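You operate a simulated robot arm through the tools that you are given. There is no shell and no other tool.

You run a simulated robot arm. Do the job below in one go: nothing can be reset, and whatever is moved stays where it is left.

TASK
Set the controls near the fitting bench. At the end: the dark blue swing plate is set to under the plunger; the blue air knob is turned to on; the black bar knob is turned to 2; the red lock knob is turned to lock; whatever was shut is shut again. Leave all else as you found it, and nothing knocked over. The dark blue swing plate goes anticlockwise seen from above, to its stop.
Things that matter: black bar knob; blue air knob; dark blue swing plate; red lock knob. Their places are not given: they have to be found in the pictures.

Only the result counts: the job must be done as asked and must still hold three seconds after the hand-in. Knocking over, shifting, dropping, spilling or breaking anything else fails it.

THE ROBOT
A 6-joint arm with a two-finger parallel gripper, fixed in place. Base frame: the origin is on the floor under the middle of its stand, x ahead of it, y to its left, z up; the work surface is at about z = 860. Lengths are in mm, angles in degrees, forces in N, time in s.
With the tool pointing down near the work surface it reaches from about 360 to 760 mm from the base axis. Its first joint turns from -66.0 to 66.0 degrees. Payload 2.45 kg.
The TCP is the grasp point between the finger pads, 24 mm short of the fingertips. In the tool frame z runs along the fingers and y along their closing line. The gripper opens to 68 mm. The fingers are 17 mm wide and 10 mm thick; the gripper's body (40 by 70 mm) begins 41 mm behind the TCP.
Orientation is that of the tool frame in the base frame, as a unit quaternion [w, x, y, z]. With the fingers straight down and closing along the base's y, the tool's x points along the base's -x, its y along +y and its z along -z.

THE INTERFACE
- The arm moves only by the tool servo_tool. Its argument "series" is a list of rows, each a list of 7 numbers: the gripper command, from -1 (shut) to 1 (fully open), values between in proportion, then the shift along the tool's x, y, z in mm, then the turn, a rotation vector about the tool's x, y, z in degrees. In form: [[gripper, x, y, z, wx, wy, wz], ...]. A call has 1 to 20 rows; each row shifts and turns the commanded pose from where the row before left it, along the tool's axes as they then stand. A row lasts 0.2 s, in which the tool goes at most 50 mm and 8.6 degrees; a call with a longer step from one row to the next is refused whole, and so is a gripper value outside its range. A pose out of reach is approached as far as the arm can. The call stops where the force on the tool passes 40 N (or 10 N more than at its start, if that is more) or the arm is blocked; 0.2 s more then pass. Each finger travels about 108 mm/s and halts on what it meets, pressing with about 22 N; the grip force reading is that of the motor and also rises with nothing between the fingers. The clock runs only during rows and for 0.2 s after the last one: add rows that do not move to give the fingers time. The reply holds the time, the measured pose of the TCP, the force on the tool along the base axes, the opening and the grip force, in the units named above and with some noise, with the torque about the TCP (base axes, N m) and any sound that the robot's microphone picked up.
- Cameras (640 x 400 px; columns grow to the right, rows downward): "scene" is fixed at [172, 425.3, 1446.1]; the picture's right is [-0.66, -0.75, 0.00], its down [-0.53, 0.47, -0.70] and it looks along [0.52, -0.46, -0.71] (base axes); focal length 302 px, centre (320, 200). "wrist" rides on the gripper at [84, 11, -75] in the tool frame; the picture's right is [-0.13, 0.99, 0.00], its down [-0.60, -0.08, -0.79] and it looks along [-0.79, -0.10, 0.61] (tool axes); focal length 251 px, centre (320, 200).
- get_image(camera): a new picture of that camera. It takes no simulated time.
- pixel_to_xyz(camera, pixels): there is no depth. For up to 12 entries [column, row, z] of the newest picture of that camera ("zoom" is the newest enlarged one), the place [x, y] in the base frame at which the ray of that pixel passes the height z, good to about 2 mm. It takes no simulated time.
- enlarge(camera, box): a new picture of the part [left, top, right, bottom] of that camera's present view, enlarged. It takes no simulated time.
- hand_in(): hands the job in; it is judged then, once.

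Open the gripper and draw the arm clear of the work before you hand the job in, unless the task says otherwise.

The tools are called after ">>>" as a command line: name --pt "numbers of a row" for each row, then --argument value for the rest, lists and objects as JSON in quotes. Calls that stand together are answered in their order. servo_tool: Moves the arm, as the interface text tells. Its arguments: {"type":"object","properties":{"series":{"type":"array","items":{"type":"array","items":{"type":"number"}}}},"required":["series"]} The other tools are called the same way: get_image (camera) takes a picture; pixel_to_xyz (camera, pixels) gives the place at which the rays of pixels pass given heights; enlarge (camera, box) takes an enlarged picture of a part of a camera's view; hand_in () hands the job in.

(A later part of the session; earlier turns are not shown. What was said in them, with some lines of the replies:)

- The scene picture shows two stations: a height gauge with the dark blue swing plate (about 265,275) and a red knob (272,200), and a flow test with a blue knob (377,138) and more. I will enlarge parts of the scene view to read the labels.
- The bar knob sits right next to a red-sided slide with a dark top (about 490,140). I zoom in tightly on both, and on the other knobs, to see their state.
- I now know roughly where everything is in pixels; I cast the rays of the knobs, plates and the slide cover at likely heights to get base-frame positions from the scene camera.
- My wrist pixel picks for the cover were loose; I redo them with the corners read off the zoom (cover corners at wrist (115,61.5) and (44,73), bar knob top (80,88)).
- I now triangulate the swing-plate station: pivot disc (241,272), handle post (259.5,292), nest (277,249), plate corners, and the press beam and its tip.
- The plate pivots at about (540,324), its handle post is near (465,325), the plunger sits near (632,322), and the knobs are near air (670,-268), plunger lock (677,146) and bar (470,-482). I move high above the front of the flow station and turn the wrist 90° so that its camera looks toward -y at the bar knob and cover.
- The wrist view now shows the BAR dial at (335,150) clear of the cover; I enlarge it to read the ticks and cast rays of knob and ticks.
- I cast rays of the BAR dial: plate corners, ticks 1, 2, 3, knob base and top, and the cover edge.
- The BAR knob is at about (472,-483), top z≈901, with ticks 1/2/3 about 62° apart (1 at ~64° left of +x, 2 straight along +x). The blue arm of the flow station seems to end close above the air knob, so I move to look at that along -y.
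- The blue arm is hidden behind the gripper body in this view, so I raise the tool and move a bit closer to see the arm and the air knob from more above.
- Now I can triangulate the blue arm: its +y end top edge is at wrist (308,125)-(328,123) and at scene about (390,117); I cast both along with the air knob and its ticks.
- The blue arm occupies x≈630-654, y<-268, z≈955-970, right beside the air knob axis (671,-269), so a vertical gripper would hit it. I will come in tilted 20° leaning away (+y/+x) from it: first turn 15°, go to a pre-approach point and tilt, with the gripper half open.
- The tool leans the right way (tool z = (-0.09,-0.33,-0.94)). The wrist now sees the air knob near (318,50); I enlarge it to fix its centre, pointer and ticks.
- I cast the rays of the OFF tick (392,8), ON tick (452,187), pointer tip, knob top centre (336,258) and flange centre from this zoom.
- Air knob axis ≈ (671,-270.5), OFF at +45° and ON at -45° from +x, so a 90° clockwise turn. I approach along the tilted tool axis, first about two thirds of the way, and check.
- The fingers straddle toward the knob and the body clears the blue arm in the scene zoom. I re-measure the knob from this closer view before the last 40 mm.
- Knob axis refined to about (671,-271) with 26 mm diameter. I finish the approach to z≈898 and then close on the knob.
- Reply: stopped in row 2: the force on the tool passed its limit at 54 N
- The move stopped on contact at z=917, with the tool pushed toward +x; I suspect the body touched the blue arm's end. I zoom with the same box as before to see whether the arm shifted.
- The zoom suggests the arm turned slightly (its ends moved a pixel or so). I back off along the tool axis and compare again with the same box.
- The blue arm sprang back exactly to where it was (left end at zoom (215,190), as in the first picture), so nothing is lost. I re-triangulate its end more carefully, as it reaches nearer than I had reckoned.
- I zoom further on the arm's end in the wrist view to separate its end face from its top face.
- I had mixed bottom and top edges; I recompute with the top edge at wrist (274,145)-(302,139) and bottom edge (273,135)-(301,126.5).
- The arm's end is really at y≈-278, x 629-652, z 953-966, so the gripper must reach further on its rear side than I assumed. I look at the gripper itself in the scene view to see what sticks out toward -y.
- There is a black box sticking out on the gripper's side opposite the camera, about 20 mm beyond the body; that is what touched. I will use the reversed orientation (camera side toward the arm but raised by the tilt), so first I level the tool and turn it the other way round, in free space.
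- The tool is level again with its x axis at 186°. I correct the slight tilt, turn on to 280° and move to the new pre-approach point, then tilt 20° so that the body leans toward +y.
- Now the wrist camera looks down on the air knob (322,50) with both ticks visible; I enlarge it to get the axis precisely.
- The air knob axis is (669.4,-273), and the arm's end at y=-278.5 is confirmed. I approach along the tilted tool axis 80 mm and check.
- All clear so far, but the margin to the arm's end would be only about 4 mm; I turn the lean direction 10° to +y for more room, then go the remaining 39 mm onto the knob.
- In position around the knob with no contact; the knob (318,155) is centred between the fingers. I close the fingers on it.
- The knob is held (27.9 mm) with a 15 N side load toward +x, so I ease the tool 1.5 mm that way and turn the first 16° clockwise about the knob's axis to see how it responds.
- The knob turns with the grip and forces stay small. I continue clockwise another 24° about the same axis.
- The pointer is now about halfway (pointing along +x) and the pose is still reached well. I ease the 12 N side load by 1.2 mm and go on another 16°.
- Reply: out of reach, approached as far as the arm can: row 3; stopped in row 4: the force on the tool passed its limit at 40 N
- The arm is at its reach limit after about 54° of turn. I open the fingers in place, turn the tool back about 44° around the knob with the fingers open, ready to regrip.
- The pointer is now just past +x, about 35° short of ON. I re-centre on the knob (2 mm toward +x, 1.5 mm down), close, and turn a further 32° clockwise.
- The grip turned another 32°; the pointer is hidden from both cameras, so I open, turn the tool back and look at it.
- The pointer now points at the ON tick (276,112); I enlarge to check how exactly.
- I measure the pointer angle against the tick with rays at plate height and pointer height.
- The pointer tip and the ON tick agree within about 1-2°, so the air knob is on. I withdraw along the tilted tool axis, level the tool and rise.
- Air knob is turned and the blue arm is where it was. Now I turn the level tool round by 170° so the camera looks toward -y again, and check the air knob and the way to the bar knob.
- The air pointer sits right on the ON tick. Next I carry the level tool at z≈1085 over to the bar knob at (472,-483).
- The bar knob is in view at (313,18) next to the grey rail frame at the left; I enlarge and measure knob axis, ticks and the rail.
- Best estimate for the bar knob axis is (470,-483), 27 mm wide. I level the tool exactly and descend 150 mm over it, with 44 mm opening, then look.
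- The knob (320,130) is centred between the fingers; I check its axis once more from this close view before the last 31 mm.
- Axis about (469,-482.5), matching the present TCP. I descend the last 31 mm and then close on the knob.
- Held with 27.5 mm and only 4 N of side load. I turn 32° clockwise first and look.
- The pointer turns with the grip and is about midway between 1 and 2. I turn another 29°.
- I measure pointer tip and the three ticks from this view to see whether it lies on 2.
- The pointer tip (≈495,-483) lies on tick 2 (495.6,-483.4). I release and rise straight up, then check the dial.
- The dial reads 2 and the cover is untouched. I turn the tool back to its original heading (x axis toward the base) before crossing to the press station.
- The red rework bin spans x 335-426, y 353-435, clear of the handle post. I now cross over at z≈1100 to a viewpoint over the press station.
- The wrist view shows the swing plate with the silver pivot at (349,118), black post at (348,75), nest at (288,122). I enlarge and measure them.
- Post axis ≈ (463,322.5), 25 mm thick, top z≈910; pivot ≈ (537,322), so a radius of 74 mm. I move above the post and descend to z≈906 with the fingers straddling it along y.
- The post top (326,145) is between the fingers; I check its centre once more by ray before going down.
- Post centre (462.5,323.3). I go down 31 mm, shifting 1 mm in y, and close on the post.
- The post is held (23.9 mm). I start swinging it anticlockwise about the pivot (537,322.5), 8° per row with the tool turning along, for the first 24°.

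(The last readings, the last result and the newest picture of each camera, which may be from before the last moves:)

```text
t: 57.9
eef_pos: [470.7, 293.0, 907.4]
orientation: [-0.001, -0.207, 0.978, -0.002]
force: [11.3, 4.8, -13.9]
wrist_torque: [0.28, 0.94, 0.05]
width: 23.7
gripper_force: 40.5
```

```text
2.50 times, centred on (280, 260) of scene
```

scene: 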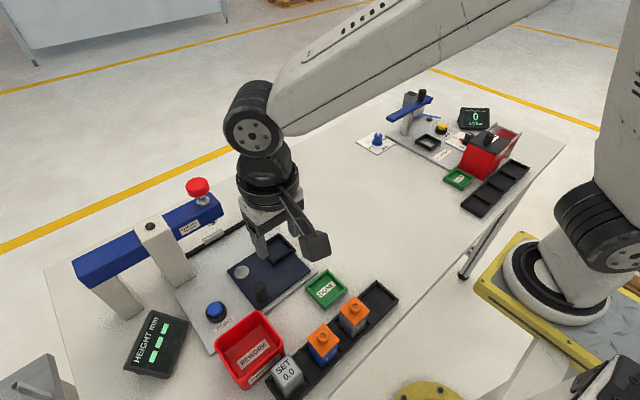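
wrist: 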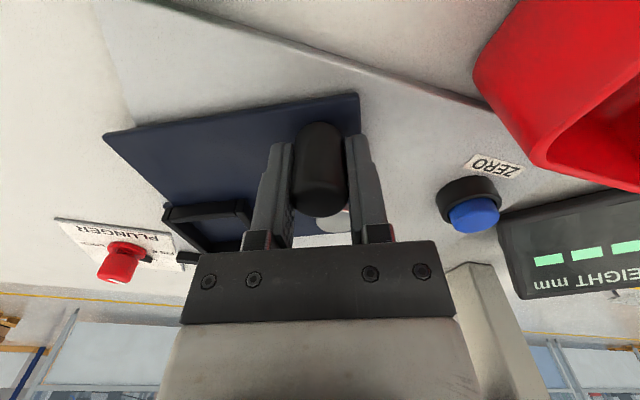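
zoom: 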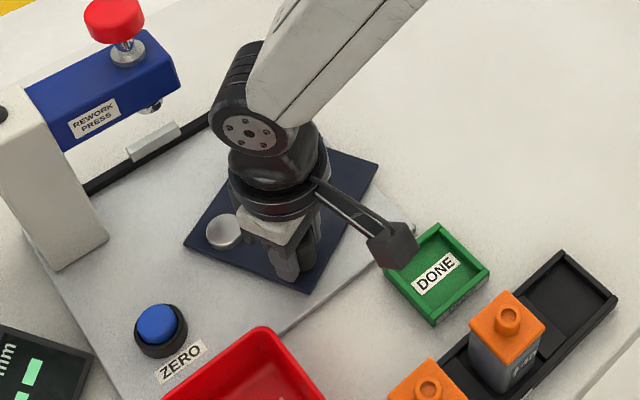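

The plate follows; the 11 N pull shows the true pivot nearer (538,325.5). I correct the radius by about 2 mm and go on another 32°.

>>> servo_tool --pt "-1 -3.0 -10.4 0 0 0 -8" --pt "-1 -1.0 -10.4 0 0 0 -8" --pt "-1 -1.0 -10.4 0 0 0 -8" --pt "-1 -1.0 -10.4 0 0 0 -8" --pt "-1 0 0 0 0 0 0"

>>> enlarge --camera "scene" --box '[180, 160, 360, 320]'

```text
t: 59.1
eef_pos: [498.4, 261.9, 906.7]
orientation: [-0.002, -0.469, 0.883, 0.0]
force: [1.4, 5.6, -11.8]
wrist_torque: [-0.56, -0.39, 0.15]
width: 23.9
gripper_force: 39.7
```

```text
2.50 times, centred on (270, 240) of scene
```

zoom: 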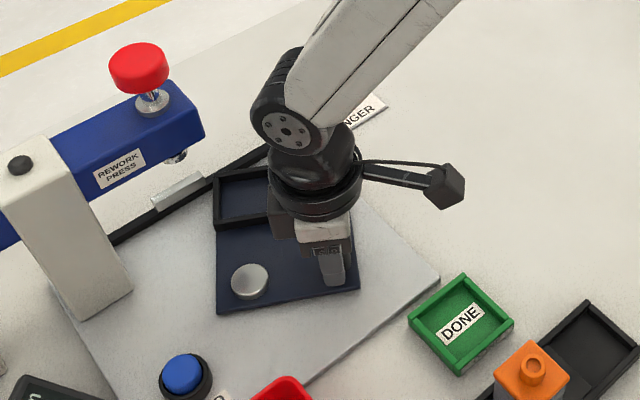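

Going well: the post is at 238° about the pivot and the nest swings toward the plunger. I continue 32° more.

>>> servo_tool --pt "-1 -1.0 -10.4 0 0 0 -8" --pt "-1 -1.0 -10.4 0 0 0 -8" --pt "-1 -1.0 -10.4 0 0 0 -8" --pt "-1 -1.0 -10.4 0 0 0 -8" --pt "-1 0 0 0 0 0 0"

>>> enlarge --camera "scene" --box '[140, 160, 320, 320]'

>>> get_image --camera "wrist"

```text
t: 60.3
eef_pos: [535.5, 251.2, 908.0]
orientation: [-0.003, -0.695, 0.719, 0.001]
force: [-26.8, 16.1, 4.3]
wrist_torque: [0.44, -0.9, -0.17]
width: 24.0
gripper_force: 39.8
```

```text
2.50 times, centred on (230, 240) of scene
```

zoom: 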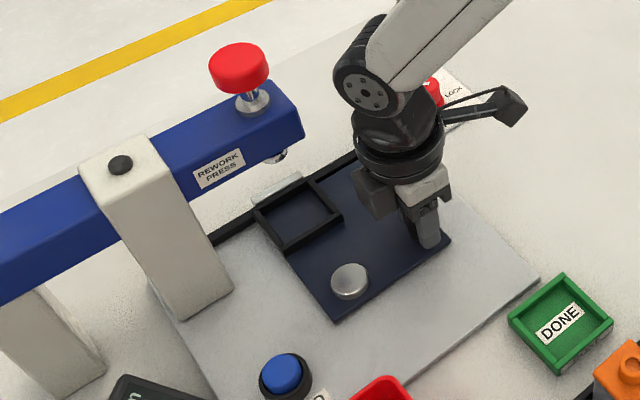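

```text
taken
```

wrist: 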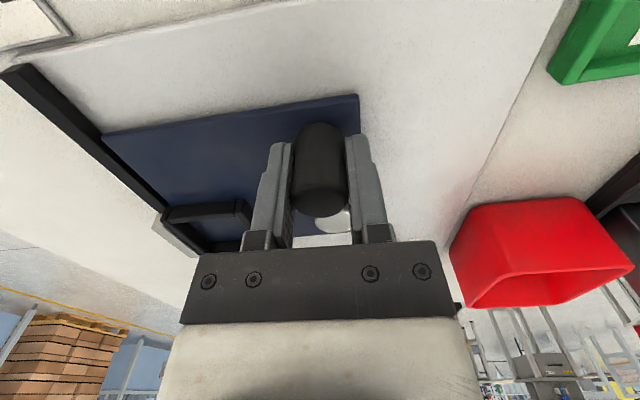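

Force on the tool has risen to 27 N against the motion at about 268°, so the plate seems to be at its stop by the black bar. I press 3 mm further to confirm it is hard against the stop.

>>> servo_tool --pt "-1 0 -1.5 0 0 0 -1" --pt "-1 0 -1.5 0 0 0 -1" --pt "-1 0 0 0 0 0 0"

>>> enlarge --camera "scene" --box '[180, 190, 300, 300]'

```text
t: 60.8
eef_pos: [535.0, 251.3, 907.3]
orientation: [-0.006, -0.701, 0.713, 0.002]
force: [-12.0, 0.2, 7.2]
wrist_torque: [0.12, -1.17, -0.1]
width: 24.2
gripper_force: 39.7
stopped in row 2: the force on the tool passed its limit at 43 N (the readings are from after the stop); the commanded pose is now the measured one
```

```text
3.64 times, centred on (240, 245) of scene
```

zoom: 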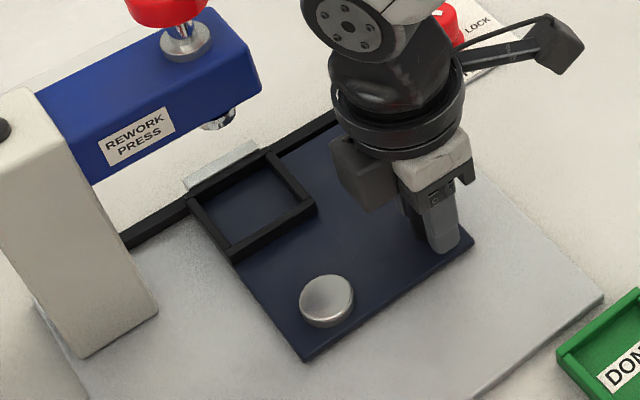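

No further motion: the plate is at its stop. I release the post, rise straight up and check that the plate stays.

>>> servo_tool --pt "0.35 0 0 0 0 0 0" --pt "0.35 0 0 0 0 0 0" --pt "0.35 0 0 -15 0 0 0" --pt "0.35 0 0 -35 0 0 0" --pt "0.35 0 0 -40 0 0 0" --pt "0.35 0 0 -40 0 0 0" --pt "0.35 0 0 -40 0 0 0" --pt "0.35 0 0 0 0 0 0"

>>> enlarge --camera "scene" --box '[180, 190, 300, 300]'

>>> get_image --camera "wrist"

>>> get_image --camera "scene"

```text
t: 62.6
eef_pos: [537.3, 251.9, 1078.3]
orientation: [-0.005, -0.7, 0.714, 0.001]
force: [0.6, -0.6, -0.3]
wrist_torque: [0.03, -0.02, -0.05]
width: 46.0
gripper_force: 0.1
```

```text
3.64 times, centred on (240, 245) of scene
```

zoom: 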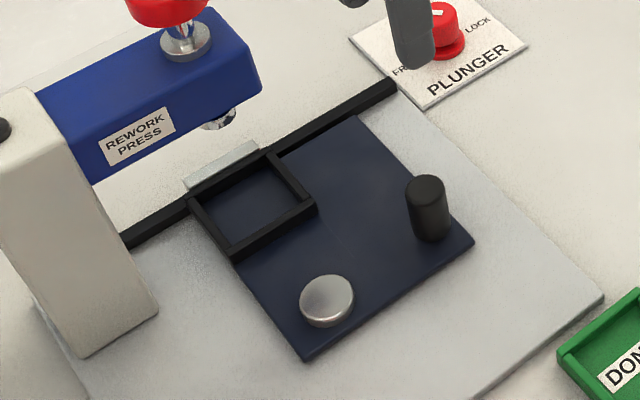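

```text
taken
```

wrist: 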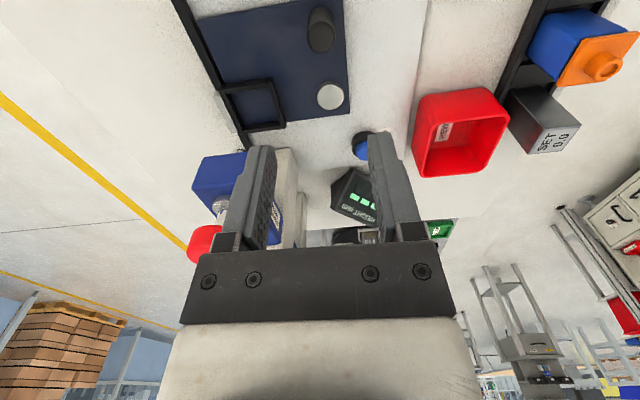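

```text
taken
```

scene: 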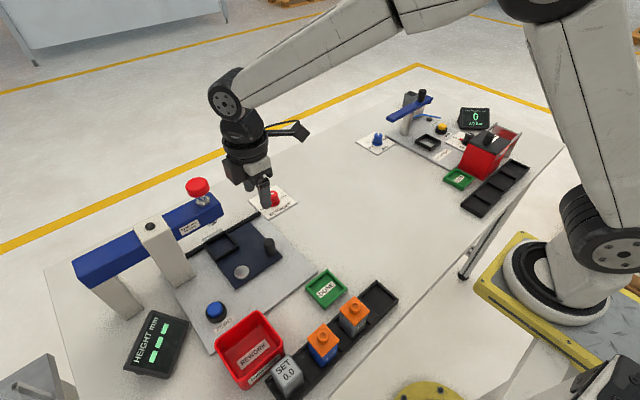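

The plate stays against the bar with its nest beneath the plunger. Next the red lock knob at about (675,147): I level the tool, turn its heading to 237° and move above the knob.

>>> servo_tool --pt "0.35 0 0 0 0.49 -0.32 0" --pt "0.35 0 0 0 0 0 8" --pt "0.35 0 0 0 0 0 8" --pt "0.35 0 0 0 0 0 8" --pt "0.35 0 0 0 0 0 8" --pt "0.35 3.2 -43.2 19.5 0 0 0" --pt "0.35 3.2 -43.2 19.5 0 0 0" --pt "0.35 3.2 -43.2 19.5 0 0 0" --pt "0.35 3.2 -43.2 19.5 0 0 0" --pt "0.35 0 0 0 0 0 0"

>>> get_image --camera "wrist"

>>> enlarge --camera "wrist" --box '[240, 0, 400, 120]'

```text
t: 64.8
eef_pos: [676.5, 148.2, 999.6]
orientation: [0.001, -0.477, 0.879, 0.001]
force: [0.3, 0.4, 0.4]
wrist_torque: [0.02, -0.01, 0.01]
width: 45.9
gripper_force: 0.0
```

```text
taken
```

wrist: 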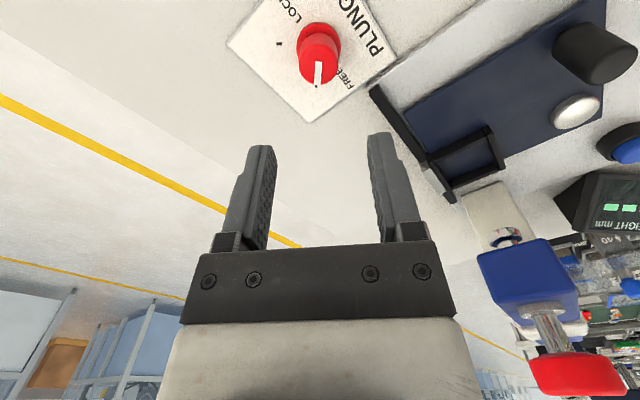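

```text
3.33 times, centred on (320, 60) of wrist
```

zoom: 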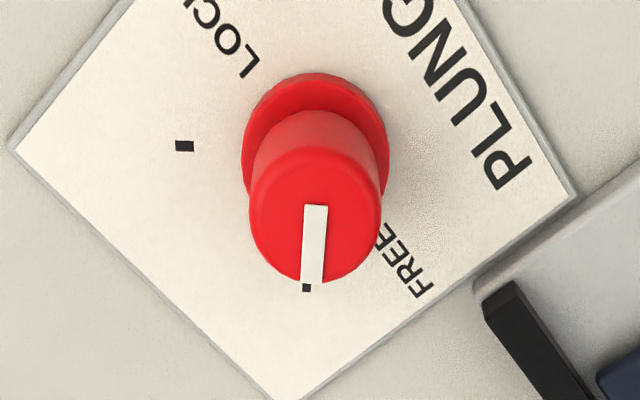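

>>> pixel_to_xyz --camera "zoom" --pixels '[[184, 146, 863], [306, 288, 863], [316, 215, 894], [249, 205, 892], [381, 195, 892], [315, 135, 870], [242, 145, 868], [390, 145, 868], [10, 148, 863], [577, 200, 863], [290, 398, 863]]'

```text
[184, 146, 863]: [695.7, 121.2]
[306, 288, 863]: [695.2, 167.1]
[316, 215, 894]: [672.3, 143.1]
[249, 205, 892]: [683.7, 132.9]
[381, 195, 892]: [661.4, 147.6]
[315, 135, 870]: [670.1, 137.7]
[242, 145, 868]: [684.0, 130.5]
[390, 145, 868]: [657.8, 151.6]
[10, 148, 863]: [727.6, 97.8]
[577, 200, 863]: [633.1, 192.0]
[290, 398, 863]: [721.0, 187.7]
```

LOCK tick at (695.7,121.2), FREE tick at (695.2,167.1), so the axis is about (672.5,143.5). I centre over it and descend to z≈930.

>>> servo_tool --pt "0.35 6.1 0.8 0 0 0 0" --pt "0.35 0 0 35 0 0 0" --pt "0.35 0 0 35 0 0 0" --pt "0.35 0 0 0 0 0 0"

>>> get_image --camera "wrist"

>>> enlarge --camera "wrist" --box '[240, 40, 400, 180]'

```text
t: 65.8
eef_pos: [671.0, 142.5, 930.1]
orientation: [0.0, -0.477, 0.879, 0.0]
force: [-0.1, 0.3, -1.1]
wrist_torque: [0.01, 0.0, 0.03]
width: 46.0
gripper_force: 0.2
```

```text
taken
```

wrist: 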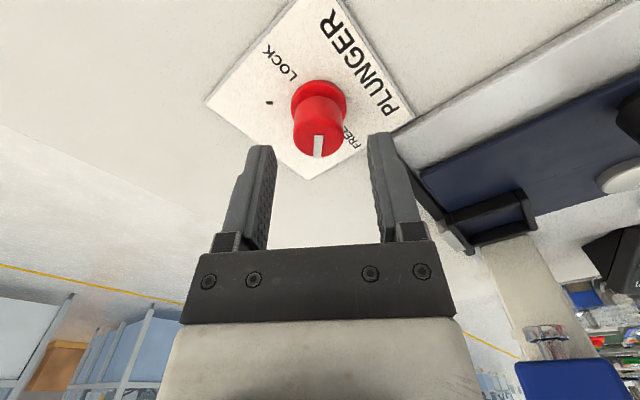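

```text
2.86 times, centred on (320, 110) of wrist
```

zoom: 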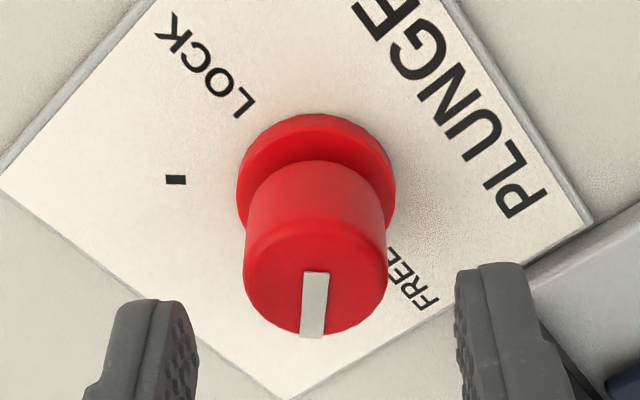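

I check the knob axis by rays from this closer picture.

>>> pixel_to_xyz --camera "zoom" --pixels '[[316, 275, 894], [244, 260, 892], [387, 252, 892], [175, 180, 863], [316, 180, 870], [237, 185, 868], [395, 180, 868], [313, 332, 894]]'

```text
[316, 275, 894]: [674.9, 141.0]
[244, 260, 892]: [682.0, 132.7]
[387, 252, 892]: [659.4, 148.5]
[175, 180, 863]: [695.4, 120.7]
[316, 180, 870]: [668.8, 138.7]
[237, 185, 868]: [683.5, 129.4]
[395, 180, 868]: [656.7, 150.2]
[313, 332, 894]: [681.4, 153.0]
```

The knob is within 1 mm of centre between the fingers. I go down 32 mm to z≈898 and close on it.

>>> servo_tool --pt "0.35 0.5 -0.8 11 0 0 0" --pt "0.35 0 0 11 0 0 0" --pt "0.35 0 0 10 0 0 0" --pt "0.35 0 0 0 0 0 0" --pt "-1 0 0 0 0 0 0" --pt "-1 0 0 0 0 0 0" --pt "-1 0 0 0 0 0 0"

>>> get_image --camera "wrist"

```text
t: 67.4
eef_pos: [673.6, 141.0, 897.7]
orientation: [0.0, -0.476, 0.879, 0.0]
force: [12.0, -3.7, -6.0]
wrist_torque: [0.53, -0.05, -0.03]
width: 27.6
gripper_force: 42.4
```

```text
taken
```

wrist: 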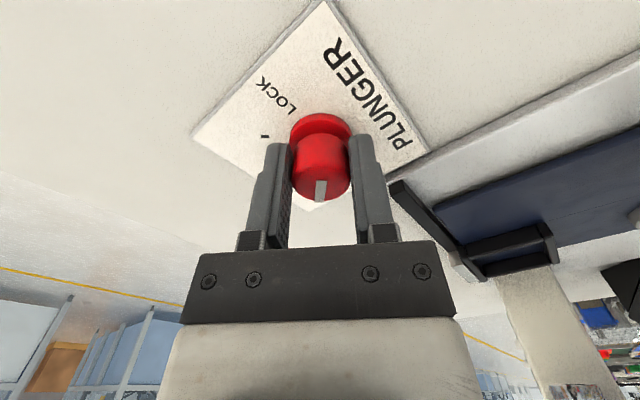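

Held (27.6 mm) with a 12 N side load; I ease 1.3 mm that way and turn 32° clockwise, then look.

>>> servo_tool --pt "-1 0 -1.3 0 0 0 0" --pt "-1 0 0 0 0 0 8" --pt "-1 0 0 0 0 0 8" --pt "-1 0 0 0 0 0 8" --pt "-1 0 0 0 0 0 8" --pt "-1 0 0 0 0 0 0"

>>> get_image --camera "wrist"

>>> enlarge --camera "scene" --box '[225, 130, 325, 230]'

```text
t: 68.8
eef_pos: [672.1, 144.8, 896.9]
orientation: [-0.002, -0.215, 0.977, 0.001]
force: [-12.6, 14.3, 4.6]
wrist_torque: [-0.08, -0.63, 0.09]
width: 28.0
gripper_force: 42.3
```

```text
taken
```

wrist: 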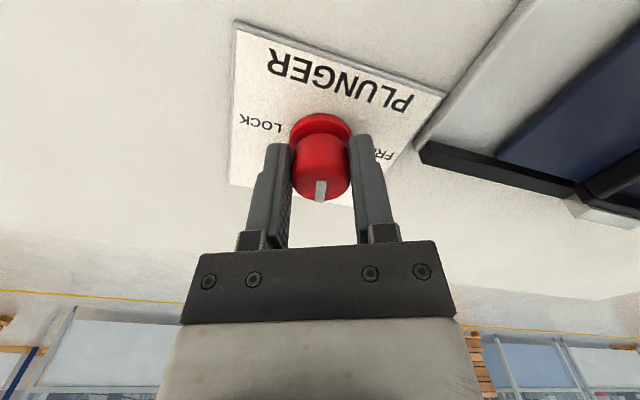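

```text
4.00 times, centred on (275, 180) of scene
```

zoom: 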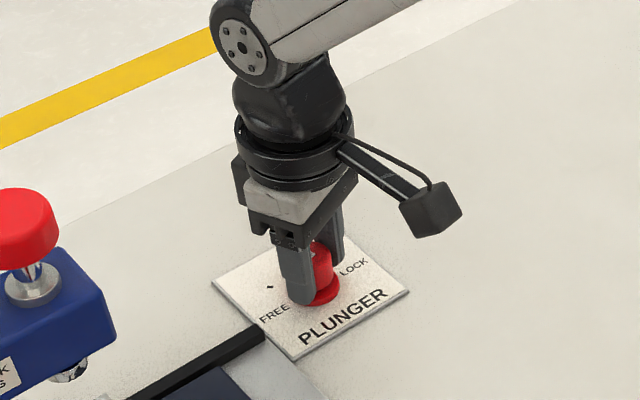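

The knob turns along (white mark still centred in the grip) with about 19 N of side load toward (-x,+y). I ease 2 mm that way and turn another 32°.

>>> servo_tool --pt "-1 0.5 2.0 0 0 0 0" --pt "-1 0 0 0 0 0 8" --pt "-1 0 0 0 0 0 8" --pt "-1 0 0 0 0 0 8" --pt "-1 0 0 0 0 0 8" --pt "-1 0 0 0 0 0 0"

>>> get_image --camera "wrist"

```text
t: 70.2
eef_pos: [670.9, 144.7, 898.7]
orientation: [0.0, 0.061, 0.998, 0.001]
force: [-0.2, 26.1, -4.5]
wrist_torque: [-0.15, -0.02, 0.07]
width: 27.9
gripper_force: 42.2
```

```text
taken
```

wrist: 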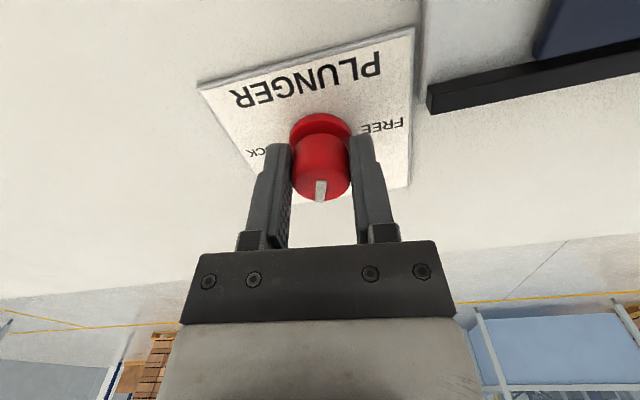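

Turned 64° so far; the side load of 26 N toward +y says the axis is about 2.5 mm further in y. I ease that and turn the remaining 26°.

>>> servo_tool --pt "-1 0.3 2.5 0 0 0 0" --pt "-1 0 0 0 0 0 8" --pt "-1 0 0 0 0 0 8" --pt "-1 0 0 0 0 0 8" --pt "-1 0 0 0 0 0 2" --pt "-1 0 0 0 0 0 0"

>>> get_image --camera "wrist"

>>> enlarge --camera "scene" --box '[235, 160, 315, 230]'

```text
t: 71.6
eef_pos: [671.5, 148.1, 897.7]
orientation: [0.001, 0.285, 0.958, 0.001]
force: [4.9, 22.4, -7.2]
wrist_torque: [0.18, 0.58, 0.05]
width: 27.4
gripper_force: 41.5
```

```text
taken
```

wrist: 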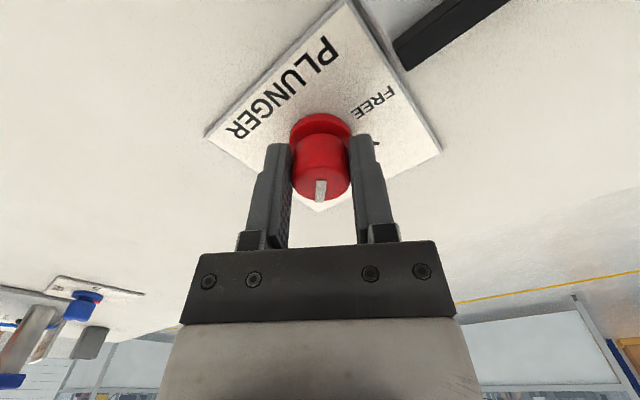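

```text
5.71 times, centred on (275, 195) of scene
```

zoom: 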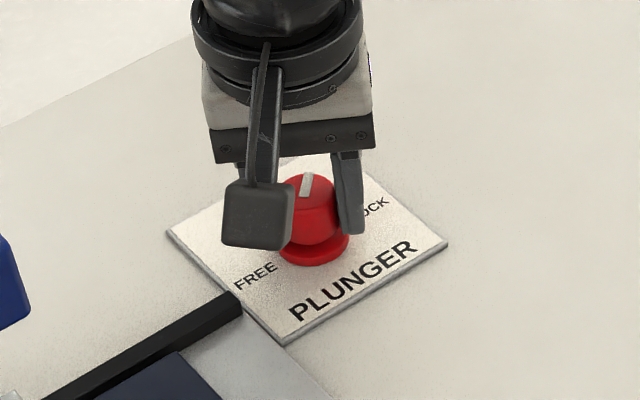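

The tool has turned the full 90°. I open, rise about 100 mm and check the pointer against the LOCK tick.

>>> servo_tool --pt "0.35 0 0 0 0 0 0" --pt "0.35 0 0 0 0 0 0" --pt "0.35 0 0 -20 0 0 0" --pt "0.35 0 0 -40 0 0 0" --pt "0.35 0 0 -40 0 0 0" --pt "0.35 0 0 0 0 0 0"

>>> get_image --camera "wrist"

>>> enlarge --camera "wrist" --box '[240, 0, 400, 120]'

>>> enlarge --camera "scene" --box '[235, 160, 315, 230]'

```text
t: 73.0
eef_pos: [671.3, 145.7, 997.8]
orientation: [-0.001, 0.285, 0.959, -0.001]
force: [0.2, 0.2, 0.1]
wrist_torque: [0.03, -0.01, -0.01]
width: 45.9
gripper_force: 0.0
```

```text
taken
```

wrist: 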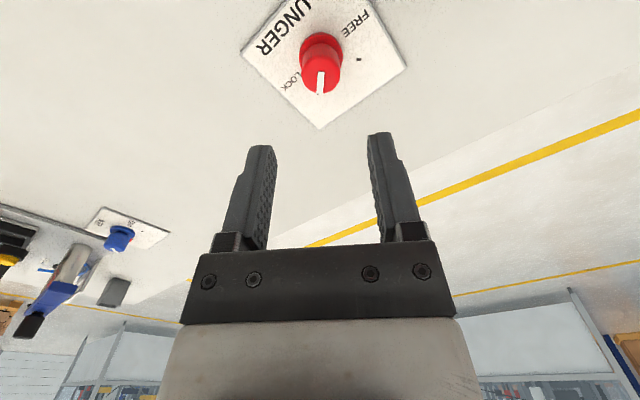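

```text
3.33 times, centred on (320, 60) of wrist
```

zoom: 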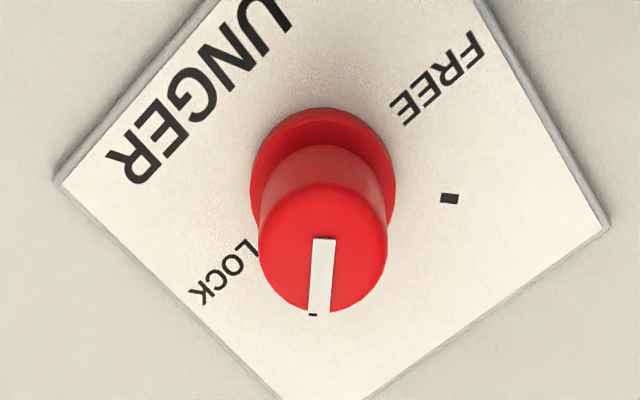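

```text
5.71 times, centred on (275, 195) of scene
```

zoom: 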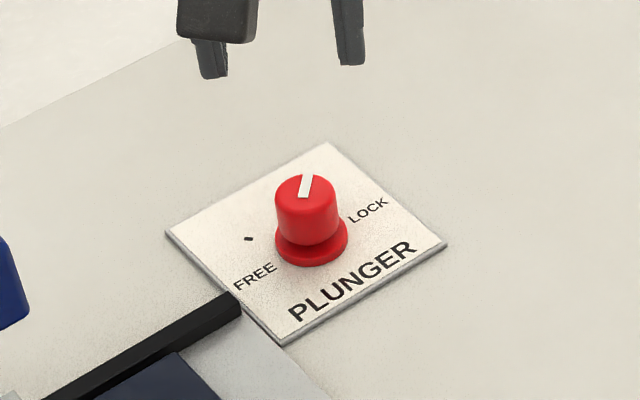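

The white mark on the knob points at the LOCK tick (313,315) just as it did at FREE before. I verify the angle by rays.

>>> pixel_to_xyz --camera "zoom" --pixels '[[324, 239, 895], [318, 312, 895], [313, 315, 863], [450, 198, 863], [322, 245, 895]]'

```text
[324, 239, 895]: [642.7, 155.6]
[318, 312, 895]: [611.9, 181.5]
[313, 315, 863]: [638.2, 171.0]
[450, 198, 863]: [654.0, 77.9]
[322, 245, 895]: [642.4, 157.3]
```

That used the scene zoom by mistake; I repeat it with the wrist pixels.

>>> pixel_to_xyz --camera "wrist" --pixels '[[321.2, 71.7, 895], [319.4, 93.6, 895], [317.9, 94.5, 863], [359, 59.4, 863]]'

>>> get_image --camera "scene"

```text
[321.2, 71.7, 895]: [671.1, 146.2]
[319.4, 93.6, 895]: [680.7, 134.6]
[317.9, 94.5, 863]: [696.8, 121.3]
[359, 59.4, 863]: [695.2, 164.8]
```

```text
taken
```

scene: 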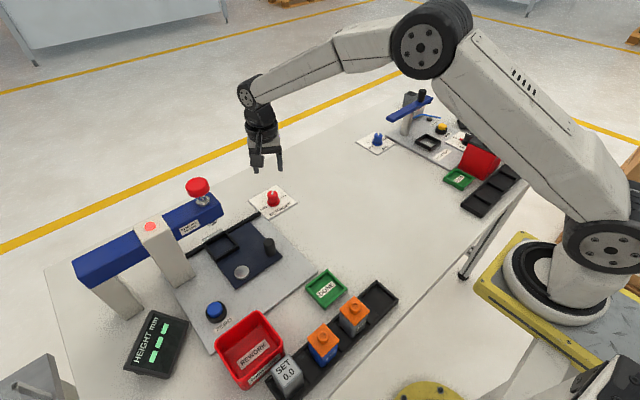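

The lamp on the press post (151,226) has come on red, so the lock has registered. I zoom on the flow station to see whether its AIR IN LINE lamp and display show anything now.

>>> enlarge --camera "scene" --box '[350, 75, 470, 165]'

>>> enlarge --camera "scene" --box '[100, 170, 300, 300]'

>>> enlarge --camera "scene" --box '[420, 95, 480, 145]'

```text
4.44 times, centred on (410, 120) of scene
```

zoom: 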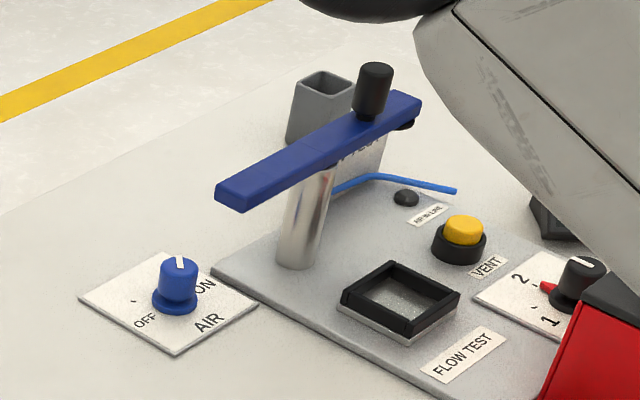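

```text
3.08 times, centred on (200, 235) of scene
```

zoom: 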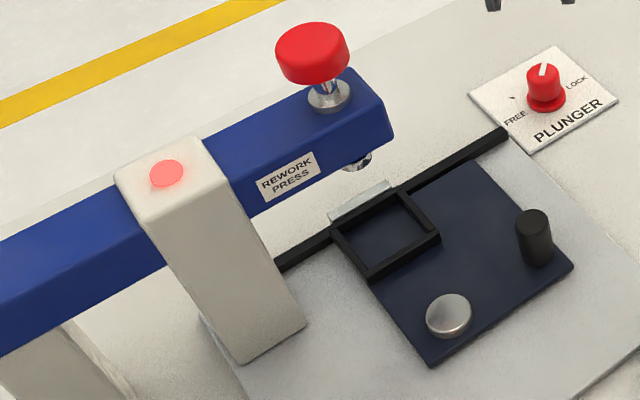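

```text
8.00 times, centred on (450, 120) of scene
```

zoom: 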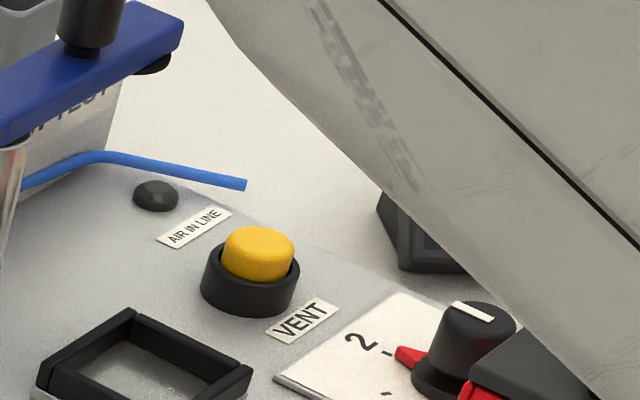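

Both flow-station lamp and display show nothing, which may simply need the seal arm. To be sure of the air knob's angle I take a better look at it from the -y side: first rise and turn the tool to 270°.

>>> servo_tool --pt "0.35 0 0 -43 0 0 0" --pt "0.35 0 0 -43 0 0 0" --pt "0.35 0 0 0 0 0 -8.2" --pt "0.35 0 0 0 0 0 -8.2" --pt "0.35 0 0 0 0 0 -8.2" --pt "0.35 0 0 0 0 0 -8.2" --pt "0.35 0 0 0 0 0 -8.2" --pt "0.35 0 0 0 0 0 -8.2" --pt "0.35 0 0 0 0 0 -8.2" --pt "0.35 0 0 0 0 0 -8.2" --pt "0.35 0 0 0 0 0 -8.2" --pt "0.35 0 0 0 0 0 -8.2" --pt "0.35 0 0 0 0 0 -8.2" --pt "0.35 0 0 0 0 0 -8.2" --pt "0.35 0 0 0 0 0 -8.2" --pt "0.35 0 0 0 0 0 -8.2" --pt "0.35 0 0 0 0 0 -8.2"

>>> enlarge --camera "wrist" --box '[220, 0, 420, 150]'

```text
t: 76.6
eef_pos: [672.2, 145.4, 1082.8]
orientation: [-0.001, 0.708, -0.707, -0.001]
force: [-0.5, -0.3, -0.5]
wrist_torque: [0.02, -0.03, 0.0]
width: 45.8
gripper_force: 0.0
```

```text
2.67 times, centred on (320, 75) of wrist
```

zoom: 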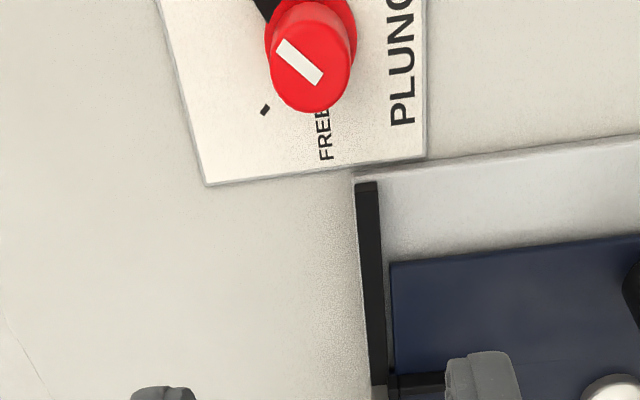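

From here the lock pointer (black, toward -y/+x) is half out of the picture; I move 40 mm toward -y to see it entirely.

>>> servo_tool --pt "0.35 40 0 0 0 0 0" --pt "0.35 0 0 0 0 0 0"

>>> enlarge --camera "wrist" --box '[260, 20, 380, 120]'

```text
t: 77.2
eef_pos: [671.3, 104.9, 1083.3]
orientation: [0.0, 0.707, -0.707, -0.002]
force: [-0.7, -0.3, -0.2]
wrist_torque: [0.02, 0.0, -0.02]
width: 46.0
gripper_force: 0.1
```

```text
4.00 times, centred on (320, 70) of wrist
```

zoom: 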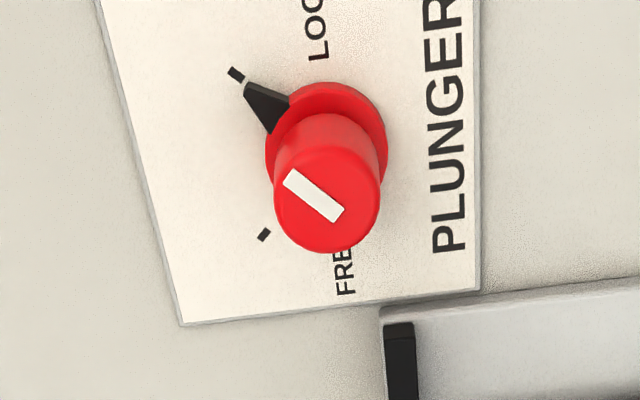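

The lock pointer sits on the LOCK tick. Now the same view over the air knob, 417 mm toward -y at the same height.

>>> servo_tool --pt "0.35 46.3 0 0 0 0 0" --pt "0.35 46.3 0 0 0 0 0" --pt "0.35 46.3 0 0 0 0 0" --pt "0.35 46.3 0 0 0 0 0" --pt "0.35 46.3 0 0 0 0 0" --pt "0.35 46.3 0 0 0 0 0" --pt "0.35 46.3 0 0 0 0 0" --pt "0.35 46.3 0 0 0 0 0" --pt "0.35 46.3 0 0 0 0 0" --pt "0.35 0 0 0 0 0 0"

>>> enlarge --camera "wrist" --box '[260, 20, 380, 120]'

>>> get_image --camera "wrist"

```text
t: 79.4
eef_pos: [671.5, -311.5, 1082.2]
orientation: [0.001, -0.706, 0.708, 0.0]
force: [0.3, -0.4, -0.3]
wrist_torque: [0.01, -0.01, -0.03]
width: 45.9
gripper_force: 0.1
```

```text
4.00 times, centred on (320, 70) of wrist
```

zoom: 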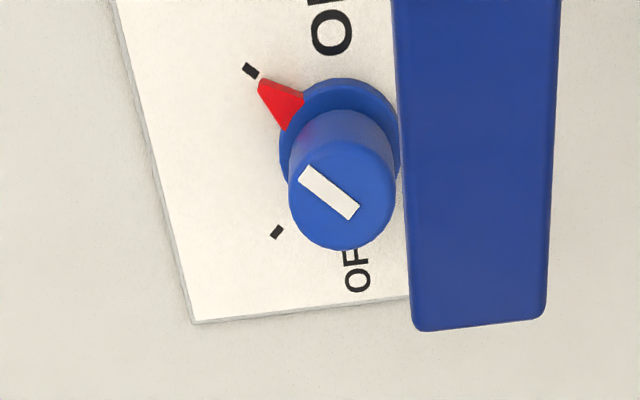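

```text
taken
```

wrist: 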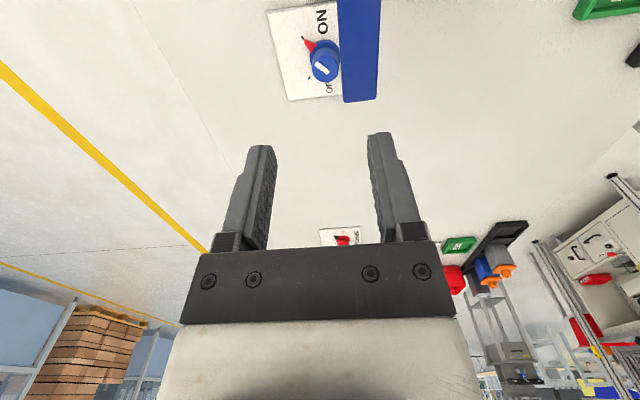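

The air pointer sits on the ON tick as well. All four settings are done; I open the gripper, rise and draw the arm back to near its starting place.

>>> servo_tool --pt "1 0 0 -40 0 0 0" --pt "1 0 0 -40 0 0 0" --pt "1 -25.1 34.4 0 0 0 0" --pt "1 -25.1 34.4 0 0 0 0" --pt "1 -25.1 34.4 0 0 0 0" --pt "1 -25.1 34.4 0 0 0 0" --pt "1 -25.1 34.4 0 0 0 0" --pt "1 -25.1 34.4 0 0 0 0" --pt "1 -25.1 34.4 0 0 0 0" --pt "1 0 0 0 0 0 8.5" --pt "1 0 0 0 0 0 8.5" --pt "1 0 0 0 0 0 8.5" --pt "1 0 0 0 0 0 8.5" --pt "1 0 0 0 0 0 8.5" --pt "1 0 0 0 0 0 8.5" --pt "1 0 0 0 0 0 8.5" --pt "1 0 0 0 0 0 8.5" --pt "1 0 0 0 0 0 8.5" --pt "1 0 0 0 0 0 8.5" --pt "1 0 0 0 0 0 5"

>>> get_image --camera "scene"

>>> get_image --camera "wrist"

>>> enlarge --camera "scene" --box '[340, 80, 540, 220]'

>>> enlarge --camera "scene" --box '[60, 160, 420, 390]'

```text
t: 83.6
eef_pos: [425.3, -133.4, 1161.9]
orientation: [0.0, 0.001, 1.0, 0.001]
force: [-0.2, 0.4, -0.7]
wrist_torque: [-0.03, 0.01, 0.01]
width: 68.1
gripper_force: 0.2
out of reach, approached as far as the arm can: row 2
```

```text
taken
```

scene: 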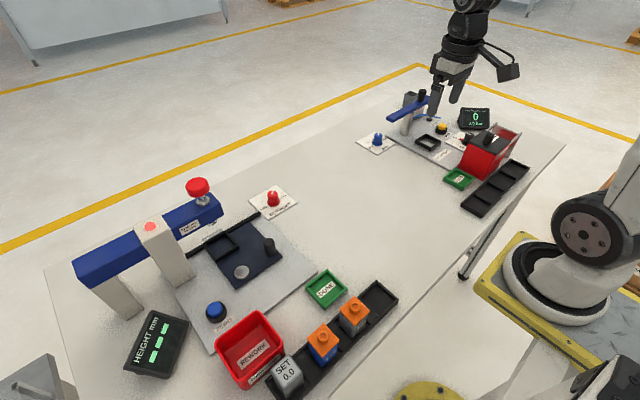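

```text
taken
```

wrist: 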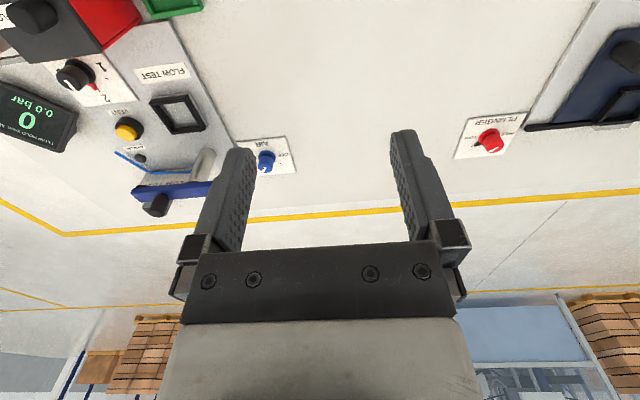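

```text
2.86 times, centred on (440, 150) of scene
```

zoom: 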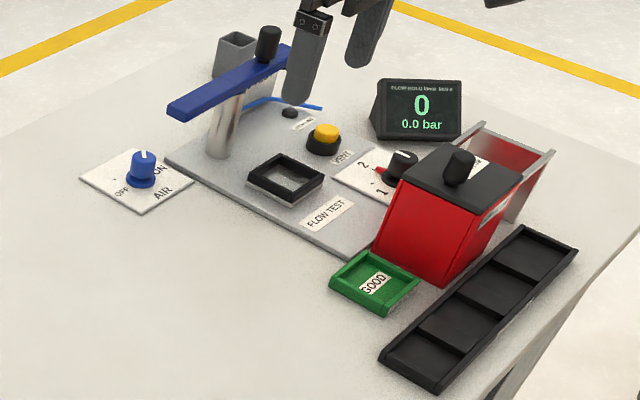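

```text
1.74 times, centred on (240, 275) of scene
```

zoom: 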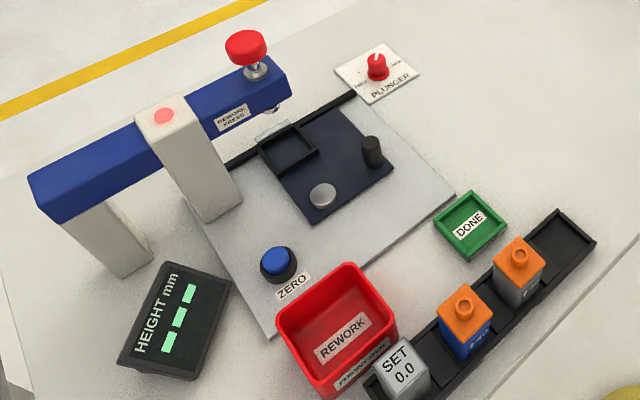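

Final check: plate at its stop with the nest under the plunger, air pointer on ON, bar pointer on 2, lock pointer on LOCK, cover still shut, blue arm and all parts as they were, arm clear and gripper open. I hand the job in.

>>> hand_in

```text
The job is handed in.
```

All four controls are set and the job is handed in; the judge's result has not come back.

- **Dark blue swing plate:** swung anticlockwise until it stopped hard at about 43 N. The nest is under the plunger, and it stayed there after release.
- **Blue air knob:** pointer on the ON tick, within about 2°.
- **Black bar knob:** pointer on the 2 tick.
- **Red lock knob:** pointer on the LOCK tick. The lamp on the press post is now lit red; it was dark before.

**Contact with the blue arm:** on my first approach to the air knob, the gripper bumped the flow station's blue arm, peaking at 54 N. The arm turned a few degrees while touched. It sprang back when I withdrew, and in the same camera view it sits where it was before.

**Flow station readings:** the flow display still reads 0 and 0.0 bar, and the AIR IN LINE lamp is dark, even with air on and bar at 2. I took this to mean the line only pressurises with the seal arm down, but I did not test it.

I opened nothing; the red cover stayed shut throughout. The last pictures show everything else where it was. The gripper is open, and the arm is back near its starting place, clear of the work.
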